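You operate a simulated robot arm through the tools that you are given. There is no shell and no other tool.

You run a simulated robot arm. Do the job below in one go: nothing can be reset, and whatever is moved stays where it is left.

## Task
Slide the boom to mark 4 and clamp it again.
Fine: swing the rest under the boom before the clamp opens; clamp SHUT before the rest swings away again. Where these are worked on the way, their far stop is far enough and under half their travel is too little: boom rest.

It is judged by the outcome, as a careful person would: the job done as asked, and still so three seconds after it is handed in. It fails if anything else is knocked over, pushed out of place, dropped, spilled or broken.

## Robot
A 6-joint arm with a two-finger parallel gripper, fixed in place. Base frame: the origin is on the floor under the middle of its stand, x ahead of it, y to its left, z up. Readings come in m, rad, newtons and seconds.
It reaches about 1.347 m from its shoulder. Its first joint turns from -2.897 to 2.897 rad. Payload 3.91 kg.
Tool frame: the origin (TCP) lies between the finger pads and is the grasp point; the fingertips stand 0.03 m ahead of it; z points along the fingers, y is the line along which they close. Largest opening 0.11 m; finger width 0.02, thickness 0.01; the body of the gripper, 0.048 by 0.112 m, starts 0.055 m behind the TCP.
Orientation is that of the tool frame in the base frame, as [roll, pitch, yaw] about the fixed x, y, z axes, in that order (R = Rz(yaw) Ry(pitch) Rx(roll)). With the fingers straight down and closing along the base's y, the tool's x points along the base's -x, its y along +y and its z along -z.

## Interface
- The arm moves only by the tool drive_tool. Its argument "moves" is a list of rows, each an object of numbers (a shift or turn left out is 0, a gripper value left out holds the last): "tx", "ty", "tz": the shift along the tool's x, y, z in m; "rx", "ry", "rz": the turn, a rotation vector about the tool's x, y, z in rad; "hand": the opening in per cent of the stroke, from 0 (shut) to 100 (fully open). In form: [{"tx": .., "ty": .., "tz": .., "rx": .., "ry": .., "rz": .., "hand": ..}, ...]. A call has 1 to 20 rows; each row shifts and turns the commanded pose from where the row before left it, along the tool's axes as they then stand. Rows are played at 5 a second. More than 0.05 m and 0.15 rad between two rows, or a gripper value outside its range, and nothing of the call is played. Where a pose cannot be reached the arm comes as near as it can. A force on the tool above 90 N (or 10 N above the force at the start of the call, whichever is more), or a blocked arm, ends the call early, and 0.2 s more pass. The fingers move at their own pace (about 0.108 m/s each) and stop on an object; they squeeze with about 34 N. The grip force told is the motor's: it shows also when the fingers shut on nothing. Time passes only in rows, and 0.2 s behind the last, so rows that do not move let the fingers close. It gives the time, the measured TCP pose, the force on the tool (base axes), the opening and the grip force at its end, in the units of the frame above (readings bear some noise), with the torque about the TCP (base axes, N m) and any sound that the robot's microphone picked up.
- Cameras (640 x 400 px; columns grow to the right, rows downward): "scene" is fixed at [0.0503, 0.6514, 1.4808]; the picture's right is [-0.48, -0.88, 0.00], its down [-0.44, 0.24, -0.86] and it looks along [0.76, -0.41, -0.51] (base axes); focal length 370 px, centre (320, 200). "wrist" rides on the gripper at [0.072, 0.017, -0.103] in the tool frame; the picture's right is [-0.23, 0.97, 0.00], its down [-0.76, -0.18, -0.62] and it looks along [-0.61, -0.14, 0.78] (tool axes); focal length 222 px, centre (320, 200). There is no depth. A picture from a camera that has moved, and an enlarged one, comes with that camera's place and axes in the base frame and with its lens.
- get_image(camera): a new picture of that camera. No time passes.
- zoom(camera, box): a new picture of the part [left, top, right, bottom] of that camera's present view, enlarged. No time passes.
- close_job(): hands the job in; it is judged then, once.

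Places have to be worked out from the pictures, the camera data and where the tool is seen. Open the gripper and draw the arm clear of the work before you hand the job in, unless the task says otherwise.

The tools are called after "Call:" as name(argument=value, ...) on one line, values as JSON. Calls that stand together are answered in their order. drive_tool: Moves the arm, as the interface text tells. Its arguments: {"type":"object","properties":{"moves":{"type":"array","items":{"type":"object","properties":{"tx":{"type":"number"},"ty":{"type":"number"},"tz":{"type":"number"},"rx":{"type":"number"},"ry":{"type":"number"},"rz":{"type":"number"},"hand":{"type":"number"}}}}},"required":["moves"]} The other tools are called the same way: get_image (camera) takes a picture; zoom (camera, box) takes an enlarged picture of a part of a camera's view; close_job () hands the job in.

At the start:

```text
time: 0.0
position: [0.6403, 0.2861, 1.2459]
tool_rot: [-3.14, -0.002, -3.141]
ft_force: [-0.1, 1.0, 0.0]
moment: [0.02, -0.02, -0.01]
gripper_width: 0.1102
grip_force: 0.2
```

scene: 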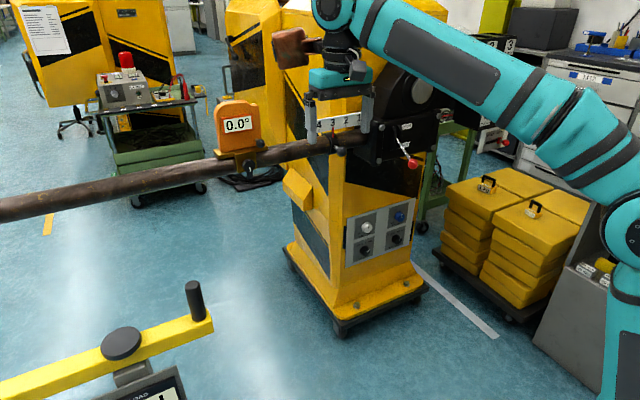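
wrist: 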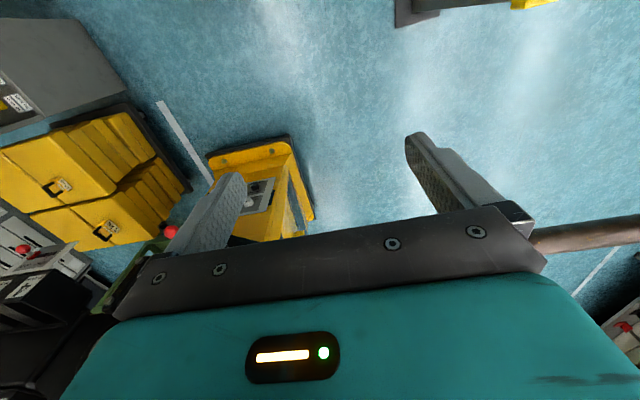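

I start by looking closely at the scene: the boom with a scale near the clamp, a yellow swing arm with a black handle at lower left (likely the rest). I zoom in on these parts.

Call:
zoom(camera="scene", box=[200, 60, 520, 260])

Call:
zoom(camera="scene", box=[0, 250, 240, 400])

Call:
zoom(camera="scene", box=[280, 70, 440, 170])

```text
2.00 times, centred on (360, 160) of scene
camera zoom: at [0.0503, 0.6514, 1.4808], right [-0.48, -0.88, 0.0], down [-0.44, 0.24, -0.86], along [0.76, -0.41, -0.51], focal length 740 px, centre (240, 280)
```

zoom: 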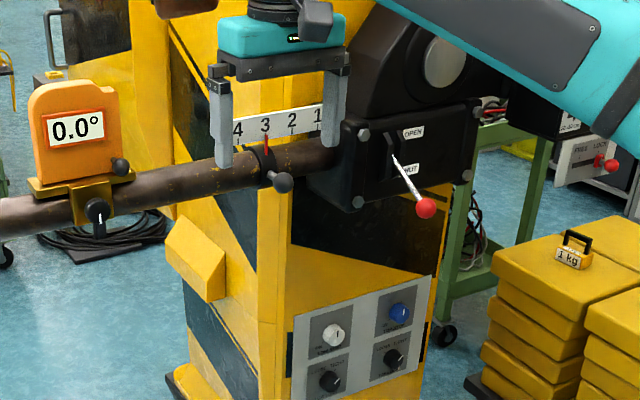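

```text
2.67 times, centred on (120, 325) of scene
camera zoom: at [0.0503, 0.6514, 1.4808], right [-0.48, -0.88, 0.0], down [-0.44, 0.24, -0.86], along [0.76, -0.41, -0.51], focal length 986 px, centre (853, -133)
```

zoom: 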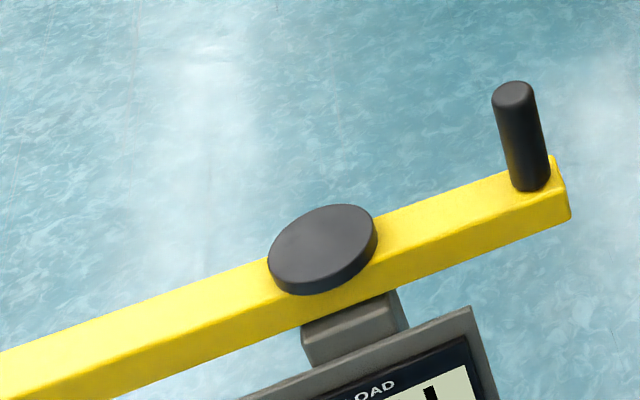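

```text
4.00 times, centred on (360, 120) of scene
camera zoom: at [0.0503, 0.6514, 1.4808], right [-0.48, -0.88, 0.0], down [-0.44, 0.24, -0.86], along [0.76, -0.41, -0.51], focal length 1479 px, centre (160, 520)
```

zoom: 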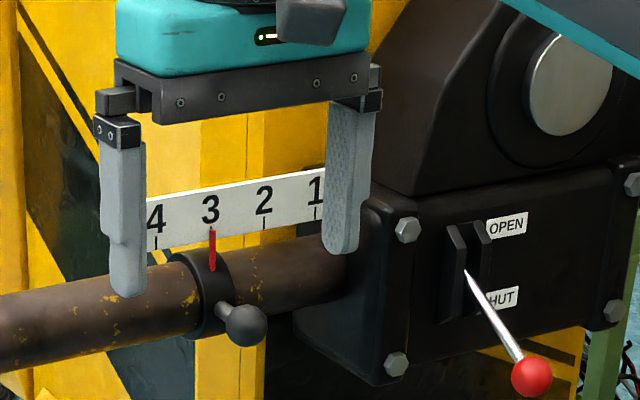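

The pointer on the boom collar sits at mark 3, the clamp lever is on SHUT, and the yellow arm at lower left with the black handle looks like the swing rest. I move the wrist camera sideways (+y) and back a little to see the rest and measure it.

Call:
drive_tool(moves=[{"ty": 0.045}, {"ty": 0.045}, {"ty": 0.045}, {"ty": 0.045}, {"ty": 0.045}, {"ty": 0.045}, {"tx": 0.03, "tz": -0.03}, {"tx": 0.03, "tz": -0.03}, {}])

```text
time: 2.0
position: [0.5574, 0.5367, 1.2485]
tool_rot: [3.137, 0.004, 3.14]
ft_force: [-0.3, -0.6, -0.5]
moment: [0.02, -0.01, 0.01]
gripper_width: 0.1101
grip_force: 0.0
out of reach, approached as far as the arm can: row 4, 5, 6, 7, 8
```

The arm hit its reach limit with the fingers straight down at this height; I look at what the cameras show from here.

Call:
get_image(camera="wrist")

Call:
get_image(camera="scene")

```text
taken
camera wrist: at [0.4856, 0.5522, 1.352], right [0.23, 0.97, 0.0], down [0.76, -0.18, 0.63], along [0.61, -0.14, -0.78], focal length 222 px, centre (320, 200)
```

wrist: 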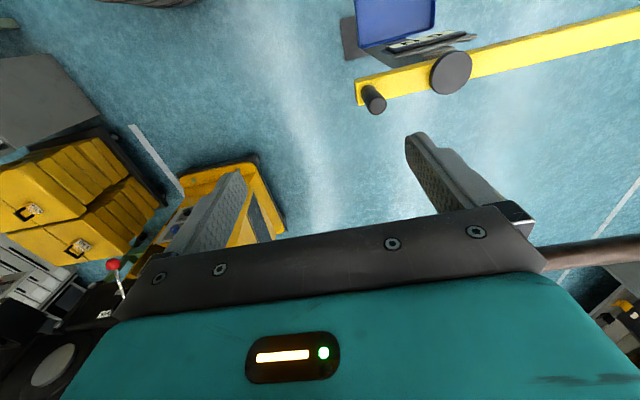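

```text
taken
```

scene: 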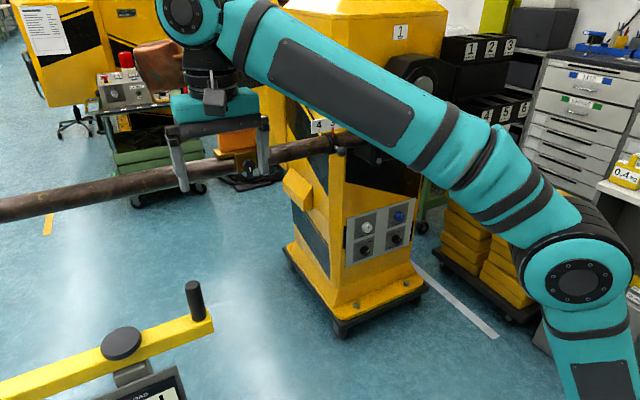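

The handle top triangulates to about (0.60, 0.615, 1.01) and the pivot disk to about (0.60, 0.75, 0.93), with the beam parked along +y. Next I go back toward y≈0.25 and tilt the fingers forward about 45°, so the wrist camera can look at the clamp, scale and lever.

Call:
drive_tool(moves=[{"ty": -0.045}, {"ty": -0.045}, {"ty": -0.045}, {"ty": -0.045}, {"ty": -0.045}, {"ty": -0.045}, {"ry": -0.13}, {"ry": -0.13}, {"ry": -0.13}, {"ry": -0.13}, {"ry": -0.13}, {"ry": -0.13}, {}])

Call:
get_image(camera="wrist")

Call:
get_image(camera="scene")

```text
time: 4.8
position: [0.5576, 0.2626, 1.2508]
tool_rot: [-3.141, 0.781, -3.142]
ft_force: [-1.3, -0.6, 0.8]
moment: [0.03, -0.05, 0.0]
gripper_width: 0.1101
grip_force: 0.1
```

```text
taken
camera wrist: at [0.4335, 0.2806, 1.2731], right [0.16, 0.97, 0.16], down [0.1, -0.18, 0.98], along [0.98, -0.14, -0.13], focal length 222 px, centre (320, 200)
```

wrist: 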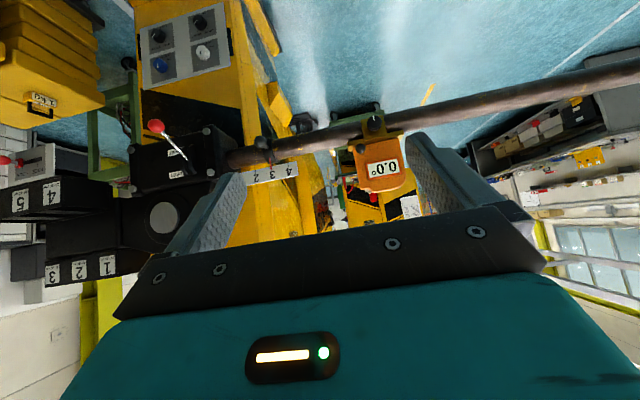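

```text
taken
```

scene: 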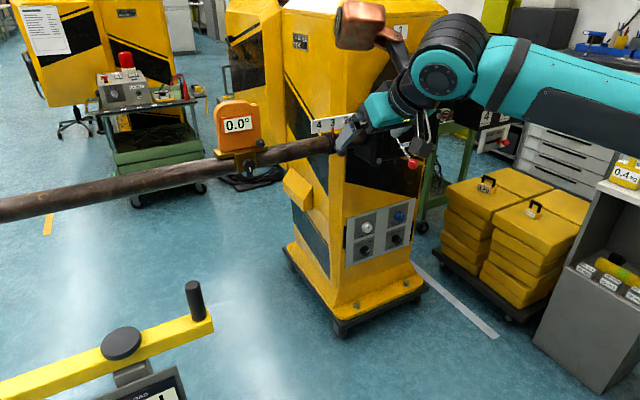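

This is a good (upside-down) view of the clamp, lever, scale, collar and inclinometer. I zoom in for triangulation.

Call:
zoom(camera="wrist", box=[120, 90, 340, 228])

Call:
zoom(camera="wrist", box=[280, 50, 640, 275])

Call:
zoom(camera="scene", box=[180, 80, 340, 180])

```text
2.90 times, centred on (230, 159) of wrist
camera zoom: at [0.4335, 0.2806, 1.2731], right [0.16, 0.97, 0.16], down [0.1, -0.18, 0.98], along [0.98, -0.14, -0.13], focal length 644 px, centre (581, 319)
```

zoom: 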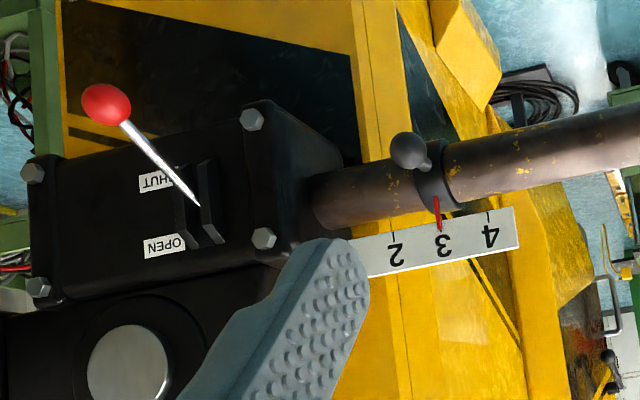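

```text
1.78 times, centred on (460, 162) of wrist
camera zoom: at [0.4335, 0.2806, 1.2731], right [0.16, 0.97, 0.16], down [0.1, -0.18, 0.98], along [0.98, -0.14, -0.13], focal length 395 px, centre (71, 267)
```

zoom: 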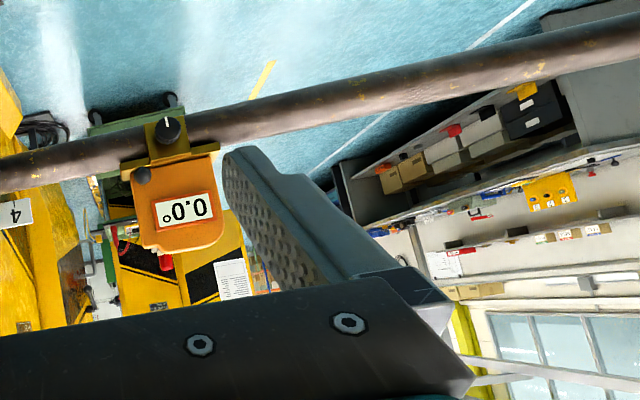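

```text
4.00 times, centred on (260, 130) of scene
camera zoom: at [0.0503, 0.6514, 1.4808], right [-0.48, -0.88, 0.0], down [-0.44, 0.24, -0.86], along [0.76, -0.41, -0.51], focal length 1479 px, centre (560, 480)
```

zoom: 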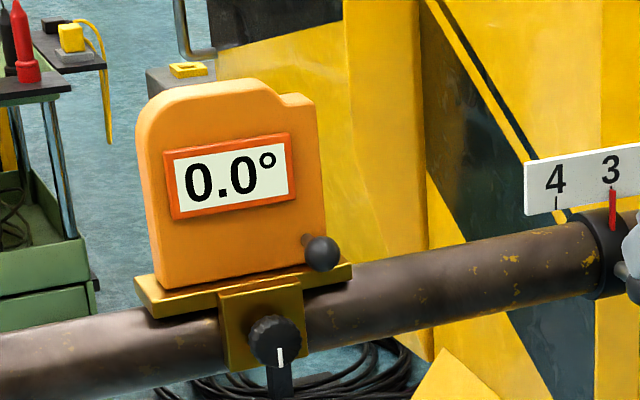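

The knob on the collar is around (0.99, 0.07, 1.01), but this baseline is poor for the lever. I move the wrist camera lower and to the right (y≈0) for a second viewpoint, staying about 0.3 m away from everything.

Call:
drive_tool(moves=[{"ty": -0.036, "tx": 0.011, "tz": 0.019}, {"ty": -0.036, "tx": 0.011, "tz": 0.019}, {"ty": -0.036, "tx": 0.011, "tz": 0.019}, {"ty": -0.036, "tx": 0.011, "tz": 0.019}, {"ty": -0.036, "tx": 0.011, "tz": 0.019}, {"ty": -0.036, "tx": 0.011, "tz": 0.019}, {"ty": -0.036, "tx": 0.011, "tz": 0.019}, {}])

Call:
get_image(camera="wrist")

Call:
get_image(camera="scene")

```text
time: 6.6
position: [0.5964, 0.0099, 1.1012]
tool_rot: [-3.141, 0.779, -3.141]
ft_force: [0.5, -0.1, 0.3]
moment: [0.01, -0.01, -0.03]
gripper_width: 0.11
grip_force: 0.1
```

```text
taken
camera wrist: at [0.4716, 0.0281, 1.1235], right [0.16, 0.97, 0.16], down [0.1, -0.18, 0.98], along [0.98, -0.14, -0.13], focal length 222 px, centre (320, 200)
```

wrist: 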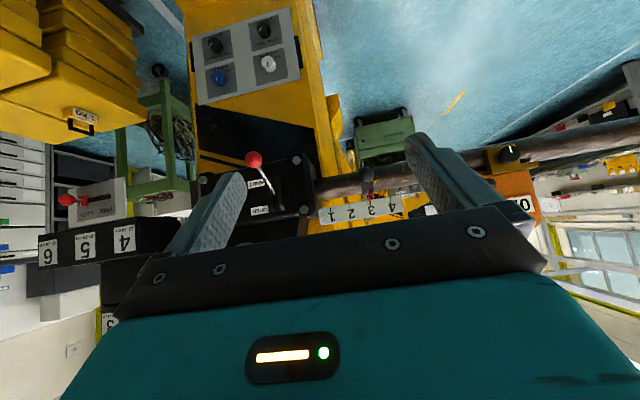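

```text
taken
```

scene: 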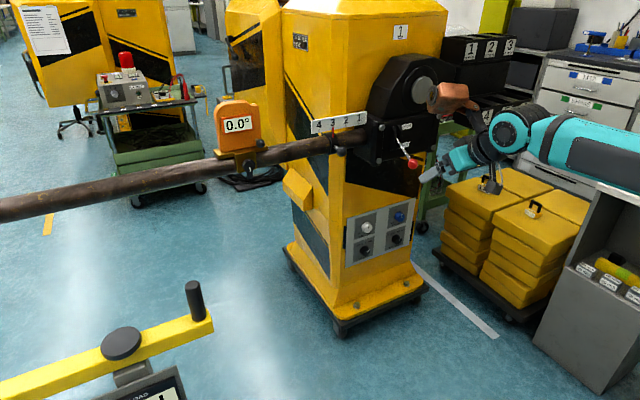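

The clamp is now well seen. I zoom in both cameras for precise points.

Call:
zoom(camera="wrist", box=[230, 130, 440, 261])

Call:
zoom(camera="scene", box=[290, 80, 450, 180])

Call:
zoom(camera="wrist", box=[470, 110, 640, 216])

```text
3.05 times, centred on (335, 196) of wrist
camera zoom: at [0.4716, 0.0281, 1.1235], right [0.16, 0.97, 0.16], down [0.1, -0.18, 0.98], along [0.98, -0.14, -0.13], focal length 677 px, centre (274, 214)
```

zoom: 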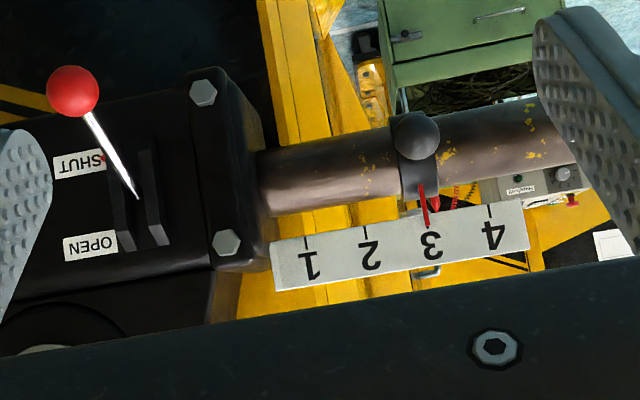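

```text
4.00 times, centred on (370, 130) of scene
camera zoom: at [0.0503, 0.6514, 1.4808], right [-0.48, -0.88, 0.0], down [-0.44, 0.24, -0.86], along [0.76, -0.41, -0.51], focal length 1479 px, centre (120, 480)
```

zoom: 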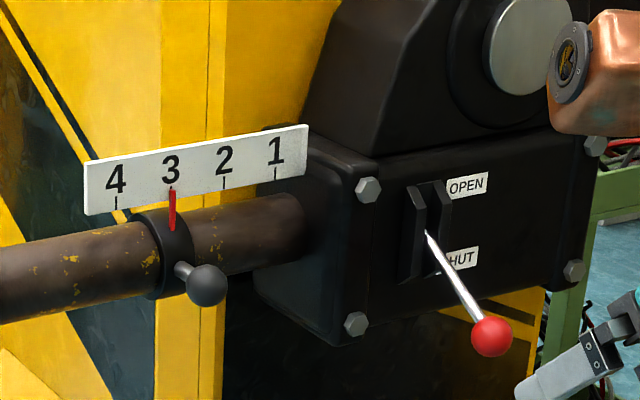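

```text
3.76 times, centred on (555, 163) of wrist
camera zoom: at [0.4716, 0.0281, 1.1235], right [0.16, 0.97, 0.16], down [0.1, -0.18, 0.98], along [0.98, -0.14, -0.13], focal length 836 px, centre (-565, 339)
```

zoom: 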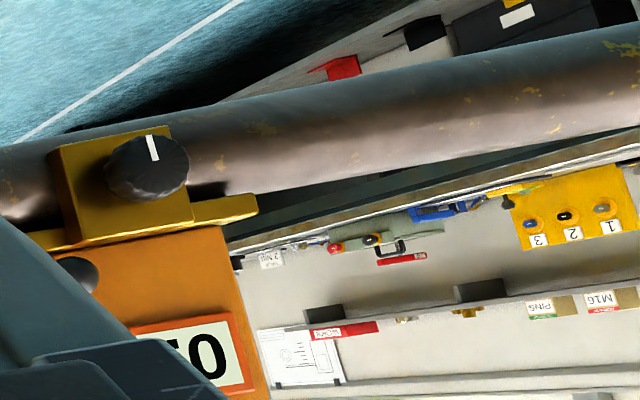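

Triangulated points: lever ball (0.880, −0.148, 0.966), lever root (0.977, −0.149, 1.026), collar knob (0.980, 0.071, 1.019), boom axis near x≈1.03, z≈1.03, marks 0.050 m apart in y (3 at 0.072, 4 at 0.121). Next I tilt the fingers back down and go toward the rest to look at it with the camera turned toward +y.

Call:
drive_tool(moves=[{"ry": 0.13}, {"ry": 0.13}, {"ry": 0.13}, {"ry": 0.13}, {"ry": 0.13}, {"ry": 0.13}, {"ty": 0.045, "tx": 0.015}, {"ty": 0.045, "tx": 0.015}, {"ty": 0.045, "tx": 0.015}, {"ty": 0.045, "tx": 0.015}, {"ty": 0.045, "tx": 0.015}, {"ty": 0.045, "tx": 0.015}, {"ty": 0.045, "tx": 0.015}, {"ty": 0.045, "tx": 0.015}, {}])

Call:
drive_tool(moves=[{"rz": -0.14}, {"rz": -0.14}, {"rz": -0.14}, {"rz": -0.14}, {"rz": -0.14}, {"rz": -0.14}, {"rz": -0.14}, {"rz": -0.14}, {}])

Call:
get_image(camera="wrist")

Call:
get_image(camera="scene")

```text
time: 9.8
position: [0.4773, 0.3726, 1.0994]
tool_rot: [3.141, 0.001, 3.141]
ft_force: [0.6, 0.1, 1.0]
moment: [0.02, 0.01, 0.01]
gripper_width: 0.1097
grip_force: 0.1
```

```text
time: 11.8
position: [0.4762, 0.3726, 1.101]
tool_rot: [3.141, 0.001, -2.019]
ft_force: [0.1, 0.5, 0.1]
moment: [0.0, -0.01, 0.01]
gripper_width: 0.1101
grip_force: 0.0
```

```text
taken
camera wrist: at [0.4301, 0.3145, 1.2051], right [-0.78, 0.63, 0.0], down [0.49, 0.61, 0.62], along [0.39, 0.48, -0.78], focal length 222 px, centre (320, 200)
```

wrist: 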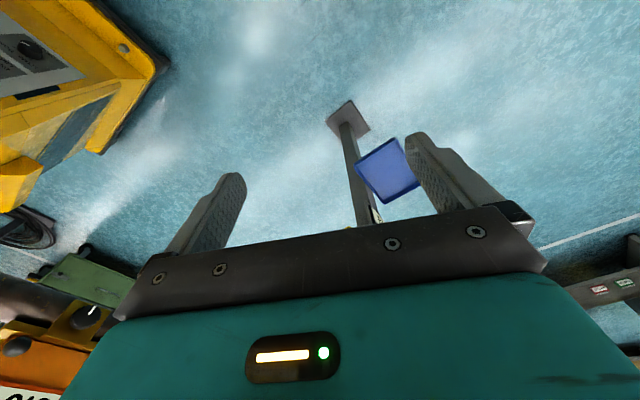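

```text
taken
```

scene: 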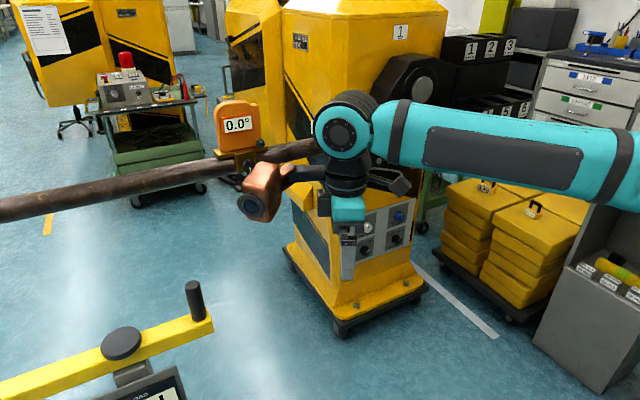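

The gripper body hides the rest from here; I raise the tool by about 0.2 m so the rest comes into the clear upper part of the wrist picture.

Call:
drive_tool(moves=[{"tz": -0.04}, {"tz": -0.04}, {"tz": -0.04}, {"tz": -0.04}, {"tz": -0.03}, {}])

Call:
get_image(camera="wrist")

```text
time: 13.2
position: [0.4768, 0.3728, 1.2915]
tool_rot: [3.141, 0.0, -2.021]
ft_force: [-0.3, -0.6, 0.1]
moment: [0.01, -0.02, 0.0]
gripper_width: 0.1101
grip_force: 0.1
```

```text
taken
camera wrist: at [0.4307, 0.3153, 1.3954], right [-0.78, 0.63, 0.0], down [0.49, 0.61, 0.62], along [0.39, 0.48, -0.78], focal length 222 px, centre (320, 200)
```

wrist: 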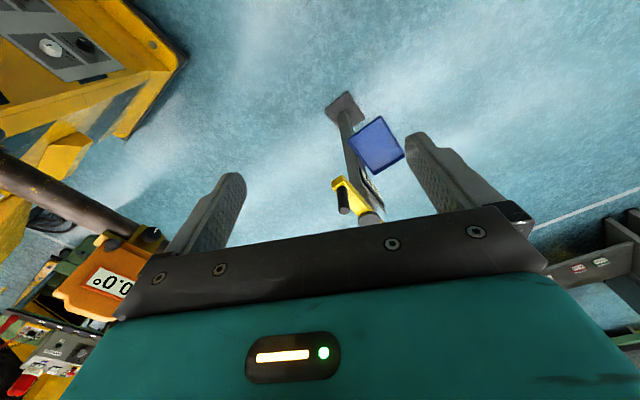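

The pivot and handle are visible but the beam's far end is still hidden; I tilt the fingers toward it so the camera looks more horizontally along the rest.

Call:
drive_tool(moves=[{"ry": -0.13}, {"ry": -0.13}, {"ry": -0.13}, {"ry": -0.13}, {"ry": -0.13}, {}])

Call:
get_image(camera="wrist")

Call:
zoom(camera="wrist", box=[220, 20, 480, 182])

```text
time: 14.6
position: [0.4771, 0.372, 1.2922]
tool_rot: [-3.14, 0.65, -2.022]
ft_force: [0.8, 0.1, 0.5]
moment: [-0.01, 0.01, 0.01]
gripper_width: 0.1102
grip_force: 0.0
```

```text
taken
camera wrist: at [0.4095, 0.2712, 1.3301], right [-0.8, 0.59, 0.14], down [0.26, 0.13, 0.96], along [0.54, 0.8, -0.25], focal length 222 px, centre (320, 200)
```

wrist: 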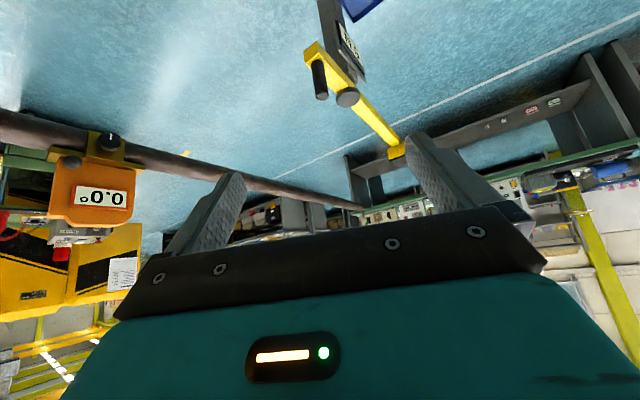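

```text
2.46 times, centred on (350, 101) of wrist
camera zoom: at [0.4095, 0.2712, 1.3301], right [-0.8, 0.59, 0.14], down [0.26, 0.13, 0.96], along [0.54, 0.8, -0.25], focal length 547 px, centre (246, 444)
```

zoom: 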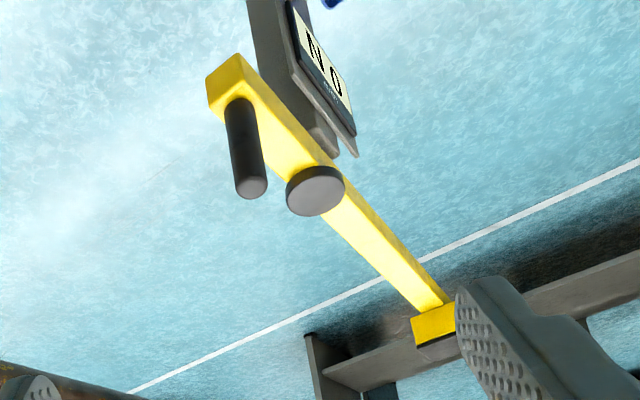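

The rest is clear now: handle at (0.601, 0.617), top z≈1.005, pivot at (0.599, 0.752), beam top z≈0.925, and the far pad at about (0.605, 1.15), so swinging it 90° clockwise puts the pad under the boom at x≈1.03. I straighten the tool, yaw so that the fingers close along x, and move above the handle.

Call:
drive_tool(moves=[{"ry": 0.13}, {"ry": 0.13}, {"ry": 0.13}, {"ry": 0.13}, {"ry": 0.13}, {"rz": -0.113}, {"rz": -0.113}, {"rz": -0.113}, {"rz": -0.112}, {}])

```text
time: 16.8
position: [0.4758, 0.3737, 1.2909]
tool_rot: [3.141, 0.001, -1.57]
ft_force: [1.1, 0.2, 0.3]
moment: [-0.04, 0.02, 0.03]
gripper_width: 0.11
grip_force: 0.0
```

Tool is straight down with the fingers closing along x. I lower to z≈1.12 and then move over the handle.

Call:
drive_tool(moves=[{"tz": 0.043}, {"tz": 0.043}, {"tz": 0.043}, {"tz": 0.042}, {"tx": -0.0405, "ty": -0.0209}, {"tx": -0.0405, "ty": -0.0209}, {"tx": -0.0405, "ty": -0.0209}, {"tx": -0.0405, "ty": -0.0209}, {"tx": -0.0405, "ty": -0.0209}, {"tx": -0.0405, "ty": -0.0209}, {}])

Call:
get_image(camera="wrist")

Call:
get_image(camera="scene")

```text
time: 19.2
position: [0.6003, 0.6182, 1.1199]
tool_rot: [-3.14, -0.001, -1.569]
ft_force: [0.5, 1.0, 0.7]
moment: [-0.01, -0.02, 0.0]
gripper_width: 0.11
grip_force: 0.0
```

```text
taken
camera wrist: at [0.5844, 0.545, 1.2227], right [-0.97, 0.23, 0.0], down [0.18, 0.76, 0.62], along [0.14, 0.61, -0.78], focal length 222 px, centre (320, 200)
```

wrist: 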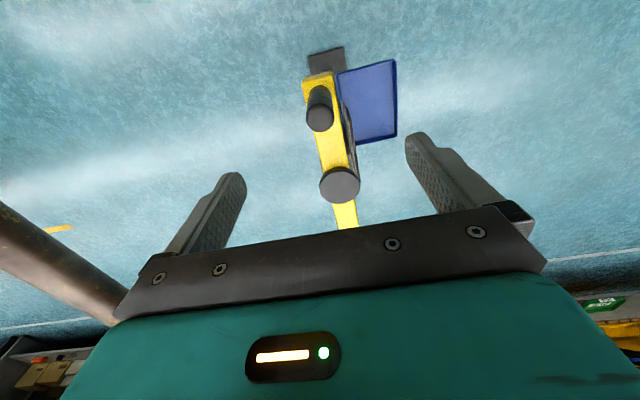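

```text
taken
```

scene: 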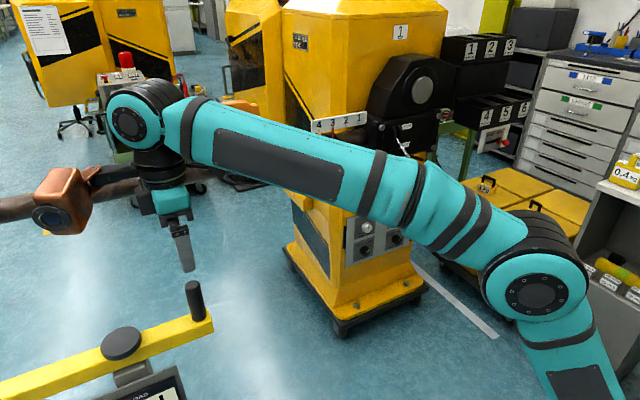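

The handle projects right between the fingers (measured top at (0.600, 0.616)). I lower the open gripper around it to TCP z≈0.975.

Call:
drive_tool(moves=[{"tz": 0.036}, {"tz": 0.036}, {"tz": 0.036}, {"tz": 0.036}, {}])

Call:
get_image(camera="wrist")

Call:
get_image(camera="scene")

```text
time: 20.4
position: [0.6003, 0.6173, 0.9761]
tool_rot: [3.141, -0.001, -1.571]
ft_force: [-0.9, -0.1, -0.5]
moment: [0.0, -0.02, -0.01]
gripper_width: 0.1101
grip_force: 0.1
```

```text
taken
camera wrist: at [0.5854, 0.5441, 1.0797], right [-0.97, 0.23, 0.0], down [0.18, 0.76, 0.62], along [0.14, 0.61, -0.78], focal length 222 px, centre (320, 200)
```

wrist: 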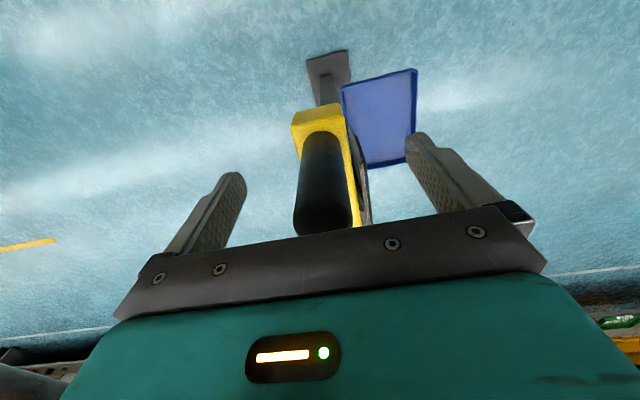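

```text
taken
```

scene: 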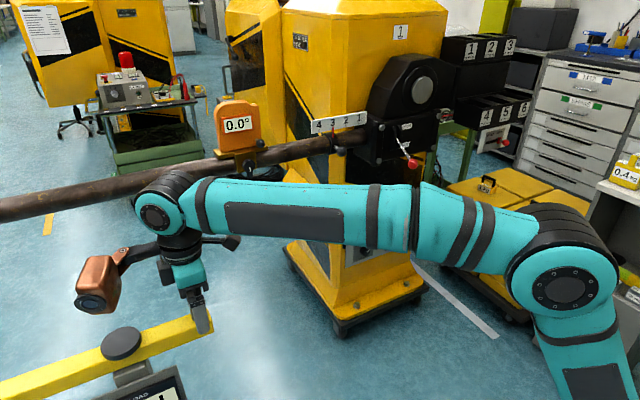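

The handle stands between the fingers. I close the gripper on it.

Call:
drive_tool(moves=[{"hand": 0}, {"hand": 0}, {"hand": 0}, {"hand": 0}])

Call:
get_image(camera="wrist")

```text
time: 21.4
position: [0.6009, 0.617, 0.976]
tool_rot: [3.141, -0.001, -1.57]
ft_force: [-26.2, -12.8, -9.3]
moment: [-1.06, -1.35, 0.0]
gripper_width: 0.0281
grip_force: 45.0
```

```text
taken
camera wrist: at [0.5837, 0.5444, 1.08], right [-0.97, 0.23, 0.0], down [0.18, 0.76, 0.62], along [0.14, 0.61, -0.78], focal length 222 px, centre (320, 200)
```

wrist: 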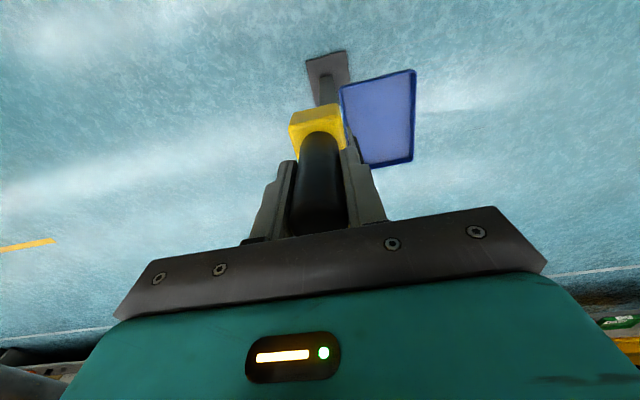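

The handle is gripped at 28 mm width. I start the swing clockwise in small arc steps around the pivot and check the forces.

Call:
drive_tool(moves=[{"ty": 0.0081, "tx": -0.00024, "rz": 0.06}, {"ty": 0.0081, "tx": -0.00024, "rz": 0.06}, {"ty": 0.0081, "tx": -0.00024, "rz": 0.06}, {"ty": 0.0081, "tx": -0.00024, "rz": 0.06}])

Call:
get_image(camera="scene")

```text
time: 22.4
position: [0.5713, 0.6197, 0.976]
tool_rot: [-3.141, -0.001, -1.811]
ft_force: [1.9, 3.0, -12.5]
moment: [-0.31, -1.22, 0.23]
gripper_width: 0.0279
grip_force: 45.3
```

```text
taken
```

scene: 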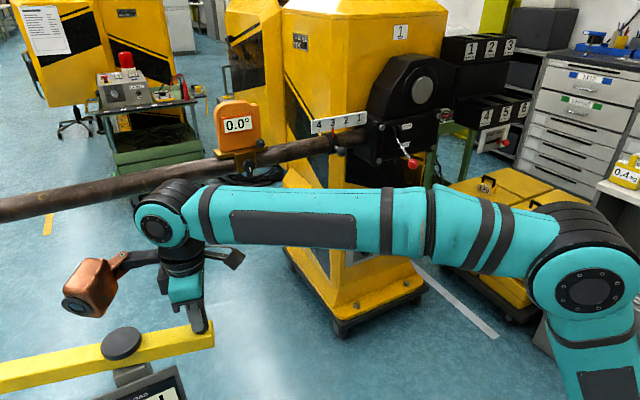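

The rest swings freely (forces small). I continue the arc.

Call:
drive_tool(moves=[{"ty": 0.0081, "tx": -0.00024, "rz": 0.06}, {"ty": 0.0081, "tx": -0.00024, "rz": 0.06}, {"ty": 0.0081, "tx": -0.00024, "rz": 0.06}, {"ty": 0.0081, "tx": -0.00024, "rz": 0.06}, {"ty": 0.0081, "tx": -0.00024, "rz": 0.06}, {"ty": 0.0081, "tx": -0.00024, "rz": 0.06}, {"ty": 0.0081, "tx": -0.00024, "rz": 0.06}, {"ty": 0.0081, "tx": -0.00024, "rz": 0.06}, {"ty": 0.0081, "tx": -0.00024, "rz": 0.06}, {"ty": 0.0081, "tx": -0.00024, "rz": 0.06}, {"ty": 0.0081, "tx": -0.00024, "rz": 0.06}, {"ty": 0.0081, "tx": -0.00024, "rz": 0.06}, {"ty": 0.0081, "tx": -0.00024, "rz": 0.06}, {"ty": 0.0081, "tx": -0.00024, "rz": 0.06}])

Call:
get_image(camera="scene")

Call:
get_image(camera="wrist")

```text
time: 25.4
position: [0.4817, 0.6862, 0.9775]
tool_rot: [3.139, 0.004, -2.651]
ft_force: [0.4, -2.1, -1.3]
moment: [-1.13, -0.47, 0.29]
gripper_width: 0.0277
grip_force: 45.1
```

```text
taken
```

scene: 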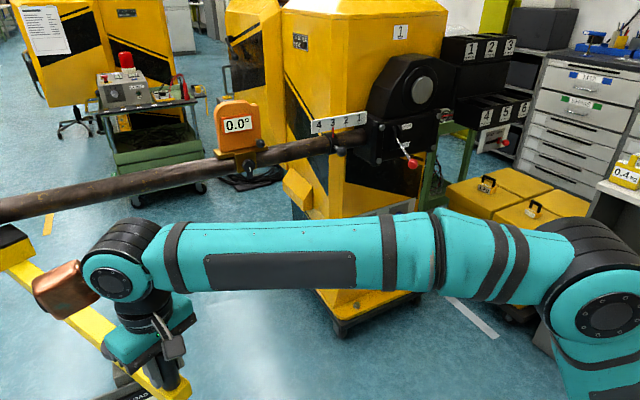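

```text
taken
camera wrist: at [0.411, 0.6668, 1.0801], right [-0.26, 0.97, 0.0], down [0.76, 0.2, 0.62], along [0.6, 0.16, -0.78], focal length 222 px, centre (320, 200)
```

wrist: 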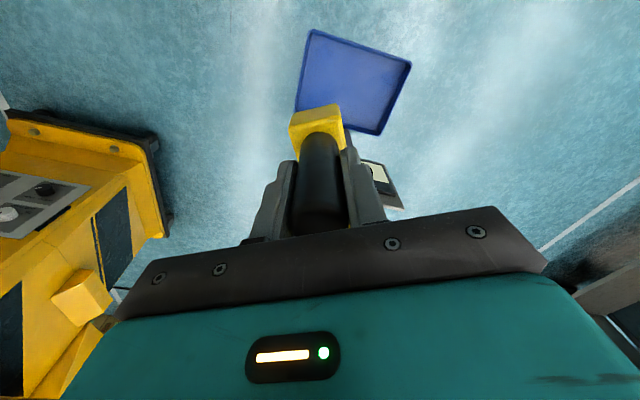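

The swing is at about 62° and moving well. I continue carefully toward 90°, watching the force for the far stop.

Call:
drive_tool(moves=[{"ty": 0.0081, "tx": -0.00024, "rz": 0.06}, {"ty": 0.0081, "tx": -0.00024, "rz": 0.06}, {"ty": 0.0081, "tx": -0.00024, "rz": 0.06}, {"ty": 0.0081, "tx": -0.00024, "rz": 0.06}, {"ty": 0.0081, "tx": -0.00024, "rz": 0.06}, {"ty": 0.0081, "tx": -0.00024, "rz": 0.06}])

Call:
get_image(camera="scene")

```text
time: 26.8
position: [0.4673, 0.7322, 0.9766]
tool_rot: [-3.141, 0.0, -3.013]
ft_force: [-4.5, -1.2, -5.5]
moment: [0.53, 0.24, 0.26]
gripper_width: 0.0279
grip_force: 44.8
```

```text
taken
```

scene: 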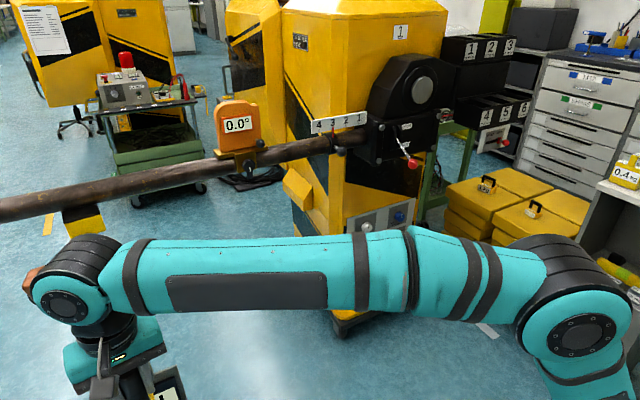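

The pad is now coming under the boom (visible at about (85, 220)). I go on in smaller steps to feel for the stop.

Call:
drive_tool(moves=[{"ty": 0.0054, "tx": -0.0001, "rz": 0.04}, {"ty": 0.0054, "tx": -0.0001, "rz": 0.04}, {"ty": 0.0054, "tx": -0.0001, "rz": 0.04}, {}])

Call:
zoom(camera="scene", box=[0, 130, 240, 280])

```text
time: 27.8
position: [0.4659, 0.7492, 0.9756]
tool_rot: [3.141, 0.0, -3.133]
ft_force: [3.2, 2.3, 2.1]
moment: [-1.11, -0.56, 0.03]
gripper_width: 0.0277
grip_force: 45.1
```

```text
2.67 times, centred on (120, 205) of scene
camera zoom: at [0.0503, 0.6514, 1.4808], right [-0.48, -0.88, 0.0], down [-0.44, 0.24, -0.86], along [0.76, -0.41, -0.51], focal length 986 px, centre (853, 187)
```

zoom: 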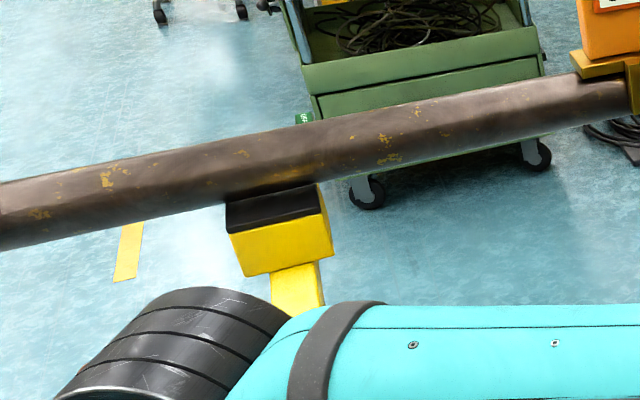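

At 90° the pad sits under the boom with no stop felt yet. I nudge a little further in small steps to find the far stop.

Call:
drive_tool(moves=[{"ty": 0.0027, "rz": 0.02}, {"ty": 0.0027, "rz": 0.02}, {"ty": 0.0027, "rz": 0.02}, {}])

Call:
zoom(camera="scene", box=[0, 130, 240, 280])

Call:
get_image(camera="wrist")

```text
time: 28.6
position: [0.467, 0.7499, 0.9757]
tool_rot: [-3.129, -0.002, 3.093]
ft_force: [-6.2, -82.6, -10.1]
moment: [2.59, -0.99, 0.04]
gripper_width: 0.0281
grip_force: 44.7
stopped in row 4: the force on the tool passed its limit at 96 N (the readings are from after the stop); the commanded pose is now the measured one
```

```text
2.67 times, centred on (120, 205) of scene
camera zoom: at [0.0503, 0.6514, 1.4808], right [-0.48, -0.88, 0.0], down [-0.44, 0.24, -0.86], along [0.76, -0.41, -0.51], focal length 986 px, centre (853, 187)
```

zoom: 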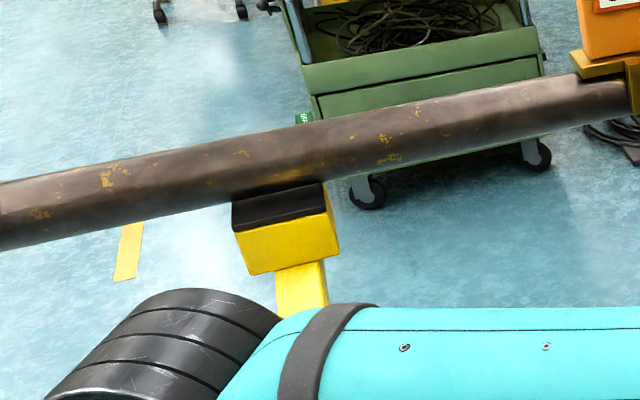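

```text
taken
camera wrist: at [0.3964, 0.7715, 1.0801], right [0.28, 0.96, -0.01], down [0.75, -0.21, 0.62], along [0.6, -0.18, -0.78], focal length 222 px, centre (320, 200)
```

wrist: 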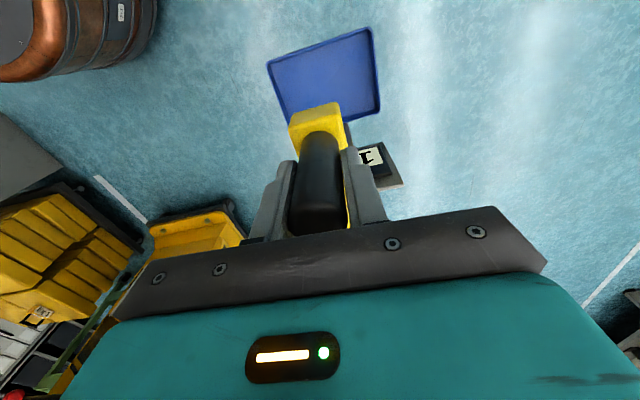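

The rest hit its far stop at about 90°, with the pad under the boom. I open the gripper and then lift straight off the handle.

Call:
drive_tool(moves=[{"hand": 100}, {"hand": 100}, {"hand": 100}, {"tz": -0.03}, {"tz": -0.04}, {"tz": -0.04}, {"tz": -0.03}, {}])

Call:
get_image(camera="scene")

Call:
get_image(camera="wrist")

```text
time: 30.4
position: [0.4642, 0.7546, 1.1151]
tool_rot: [-3.133, 0.0, 3.094]
ft_force: [0.5, -0.5, -0.3]
moment: [0.03, -0.02, 0.01]
gripper_width: 0.1098
grip_force: 0.0
```

```text
taken
```

scene: 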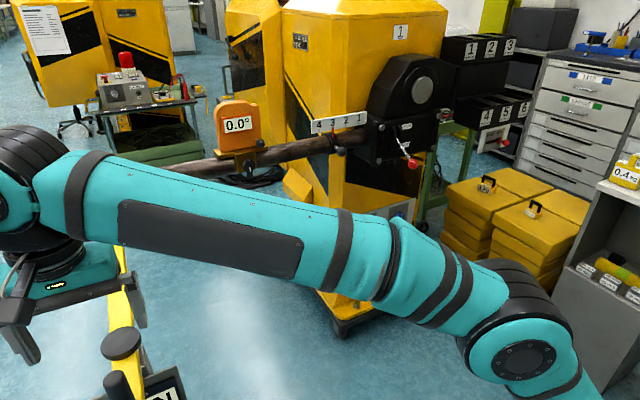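

```text
taken
camera wrist: at [0.3935, 0.7755, 1.219], right [0.27, 0.96, -0.01], down [0.75, -0.21, 0.62], along [0.6, -0.18, -0.78], focal length 222 px, centre (320, 200)
```

wrist: 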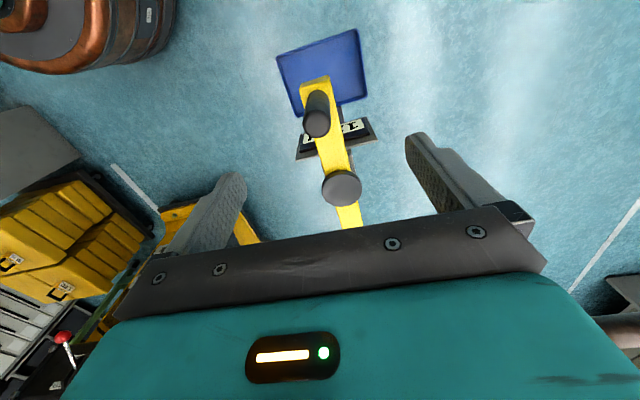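

The rest stays under the boom and the handle is free. I square up the yaw and travel back toward the clamp side (−y) in free space.

Call:
drive_tool(moves=[{"rz": -0.0475}, {"ty": -0.046}, {"ty": -0.046}, {"ty": -0.046}, {"ty": -0.046}, {"ty": -0.046}, {"ty": -0.046}, {"ty": -0.046}, {"ty": -0.046}, {"ty": -0.046}, {"ty": -0.046}, {"ty": -0.046}, {"ty": -0.046}, {"ty": -0.046}, {"ty": -0.046}, {"ty": -0.046}, {"ty": -0.046}, {"ty": -0.046}, {}])

Call:
get_image(camera="scene")

Call:
zoom(camera="scene", box=[0, 180, 320, 400])

```text
time: 34.4
position: [0.4654, -0.0265, 1.1184]
tool_rot: [-3.132, -0.002, 3.141]
ft_force: [0.2, 0.4, 1.0]
moment: [-0.01, -0.01, -0.02]
gripper_width: 0.1099
grip_force: 0.1
```

```text
taken
```

scene: 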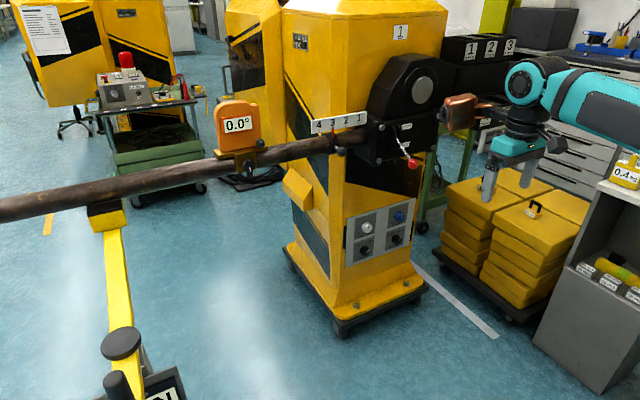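

```text
1.82 times, centred on (160, 290) of scene
camera zoom: at [0.0503, 0.6514, 1.4808], right [-0.48, -0.88, 0.0], down [-0.44, 0.24, -0.86], along [0.76, -0.41, -0.51], focal length 672 px, centre (611, 36)
```

zoom: 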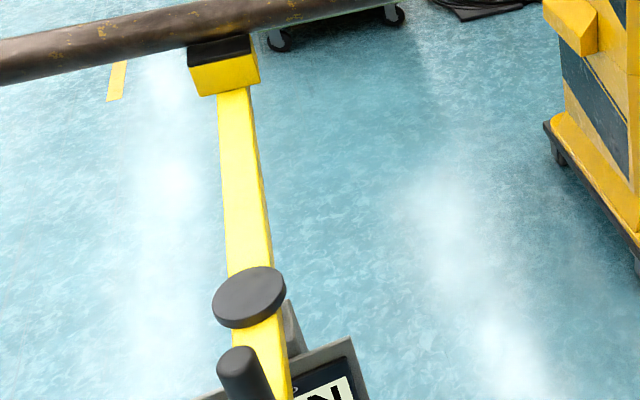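

The rest is clearly under the boom at its far stop. Now I move in front of the clamp lever and tilt the fingers to about 20° below horizontal for grasping the red ball.

Call:
drive_tool(moves=[{"rx": -0.0096}, {"tx": -0.031, "ty": -0.0243, "tz": 0.0136}, {"tx": -0.031, "ty": -0.0243, "tz": 0.0136}, {"tx": -0.031, "ty": -0.0243, "tz": 0.0136}, {"tx": -0.031, "ty": -0.0243, "tz": 0.0136}, {"tx": -0.031, "ty": -0.0243, "tz": 0.0136}, {"ry": -0.1356}, {"ry": -0.1356}, {"ry": -0.1356}, {"ry": -0.1356}, {"ry": -0.1356}, {"ry": -0.1356}, {"ry": -0.1356}, {"ry": -0.1356}, {"ry": -0.1356}, {}])

Call:
get_image(camera="scene")

Call:
get_image(camera="wrist")

```text
time: 37.8
position: [0.6208, -0.1463, 1.0527]
tool_rot: [3.138, 1.218, 3.138]
ft_force: [0.5, -0.2, -0.1]
moment: [-0.01, 0.0, -0.02]
gripper_width: 0.1098
grip_force: 0.0
```

```text
taken
```

scene: 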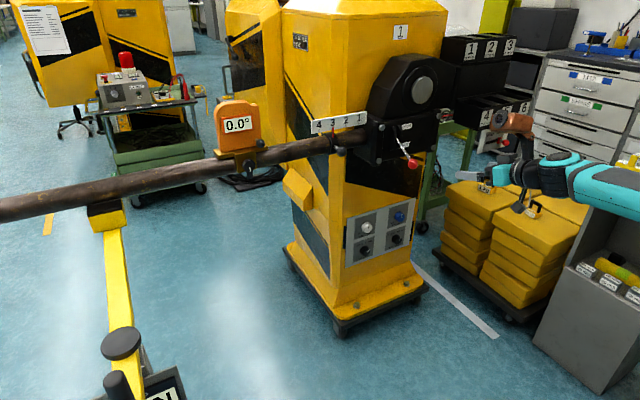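

```text
taken
camera wrist: at [0.4993, -0.1311, 1.0205], right [0.08, 0.97, 0.21], down [-0.32, -0.18, 0.93], along [0.94, -0.14, 0.3], focal length 222 px, centre (320, 200)
```

wrist: 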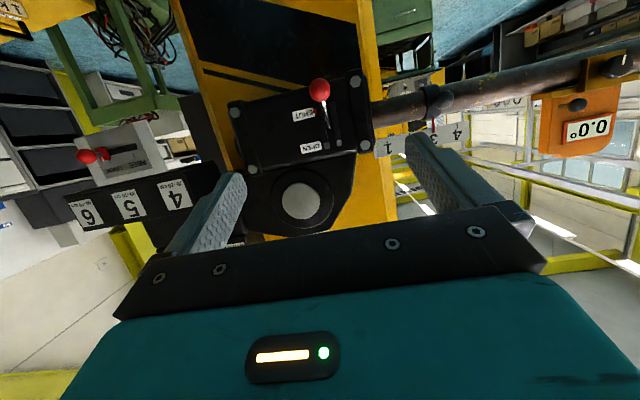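

The lever is straight ahead in the wrist view. I zoom in to check the ball, knob and boom positions from this third viewpoint.

Call:
zoom(camera="wrist", box=[210, 60, 470, 222])

```text
2.46 times, centred on (340, 141) of wrist
camera zoom: at [0.4993, -0.1311, 1.0205], right [0.08, 0.97, 0.21], down [-0.32, -0.18, 0.93], along [0.94, -0.14, 0.3], focal length 547 px, centre (271, 345)
```

zoom: 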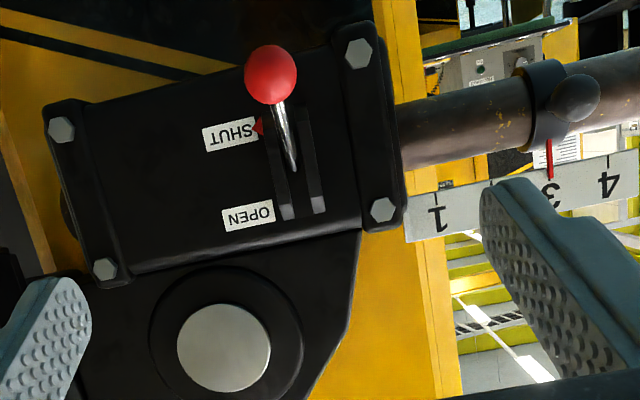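

All three views agree on the ball at (0.880, −0.149, 0.966). I advance along the fingers toward it with the gripper open, stopping short first to check alignment.

Call:
drive_tool(moves=[{"tz": 0.04, "tx": -0.0016}, {"tz": 0.04, "tx": -0.0016}, {"tz": 0.04, "tx": -0.0016}, {"tz": 0.04, "tx": -0.0016}, {"tz": 0.04, "tx": -0.0018}, {}])

Call:
get_image(camera="wrist")

Call:
zoom(camera="scene", box=[340, 80, 580, 230])

```text
time: 39.2
position: [0.8112, -0.1461, 0.9939]
tool_rot: [3.139, 1.219, 3.139]
ft_force: [0.0, 0.1, 0.2]
moment: [-0.03, -0.02, 0.02]
gripper_width: 0.1101
grip_force: 0.0
```

```text
taken
camera wrist: at [0.6905, -0.1297, 0.9615], right [0.08, 0.97, 0.21], down [-0.32, -0.18, 0.93], along [0.94, -0.14, 0.3], focal length 222 px, centre (320, 200)
```

wrist: 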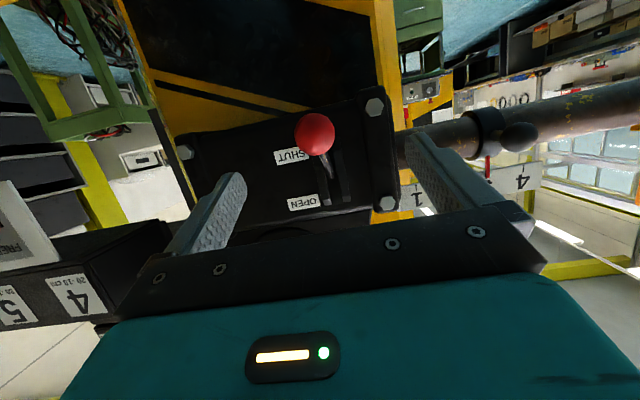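

```text
2.67 times, centred on (460, 155) of scene
camera zoom: at [0.0503, 0.6514, 1.4808], right [-0.48, -0.88, 0.0], down [-0.44, 0.24, -0.86], along [0.76, -0.41, -0.51], focal length 986 px, centre (-53, 320)
```

zoom: 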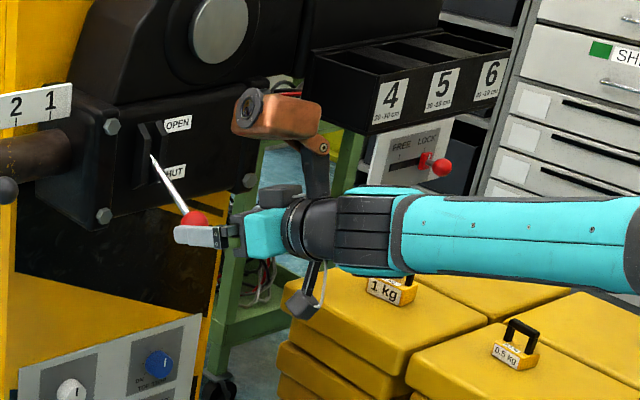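

The ball is centred between the fingers in both views. I advance the last 7 cm and close on it.

Call:
drive_tool(moves=[{"tz": 0.025, "tx": 0.0008, "ty": -0.001}, {"tz": 0.025, "tx": 0.0008, "ty": -0.001}, {"tz": 0.0242, "tx": 0.0008, "ty": -0.0007}, {}])

Call:
get_image(camera="wrist")

Call:
zoom(camera="scene", box=[340, 80, 580, 230])

```text
time: 40.2
position: [0.8815, -0.1502, 0.9639]
tool_rot: [3.136, 1.218, 3.138]
ft_force: [0.3, 0.4, -0.2]
moment: [0.0, -0.03, -0.04]
gripper_width: 0.1098
grip_force: 0.0
```

```text
taken
camera wrist: at [0.7595, -0.1337, 0.9319], right [0.08, 0.97, 0.21], down [-0.32, -0.18, 0.93], along [0.94, -0.14, 0.3], focal length 222 px, centre (320, 200)
```

wrist: 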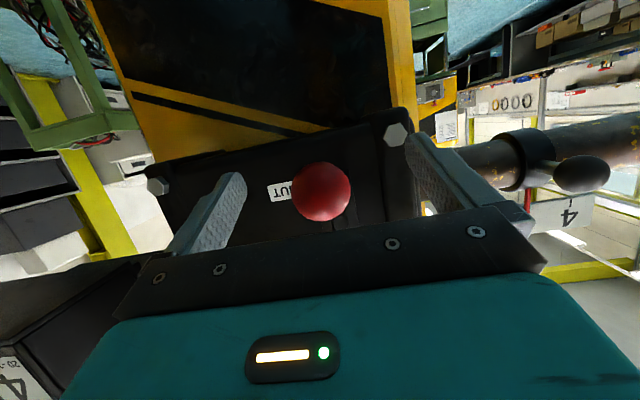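

```text
2.67 times, centred on (460, 155) of scene
camera zoom: at [0.0503, 0.6514, 1.4808], right [-0.48, -0.88, 0.0], down [-0.44, 0.24, -0.86], along [0.76, -0.41, -0.51], focal length 986 px, centre (-53, 320)
```

zoom: 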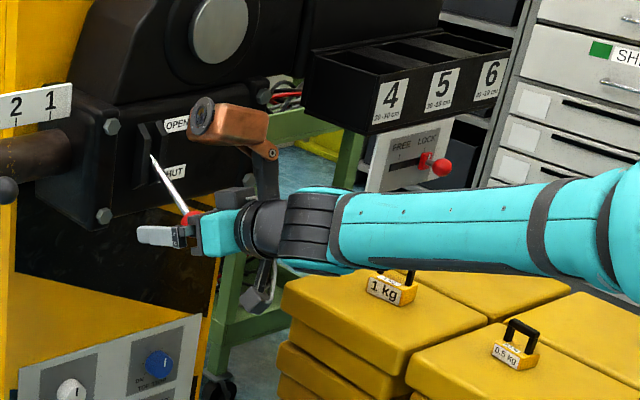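

The ball sits right at the TCP. I close the fingers on it.

Call:
drive_tool(moves=[{"hand": 0}, {"hand": 0}, {"hand": 0}, {"hand": 0}])

Call:
get_image(camera="wrist")

```text
time: 41.2
position: [0.8812, -0.15, 0.9625]
tool_rot: [3.137, 1.217, 3.137]
ft_force: [0.0, 2.6, 0.1]
moment: [0.0, -0.03, -0.02]
gripper_width: 0.033
grip_force: 45.0
```

```text
taken
camera wrist: at [0.7595, -0.1334, 0.9319], right [0.08, 0.97, 0.21], down [-0.32, -0.18, 0.93], along [0.94, -0.14, 0.3], focal length 222 px, centre (320, 200)
```

wrist: 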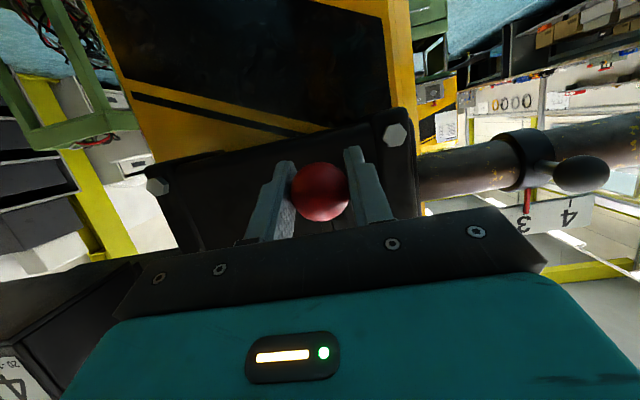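

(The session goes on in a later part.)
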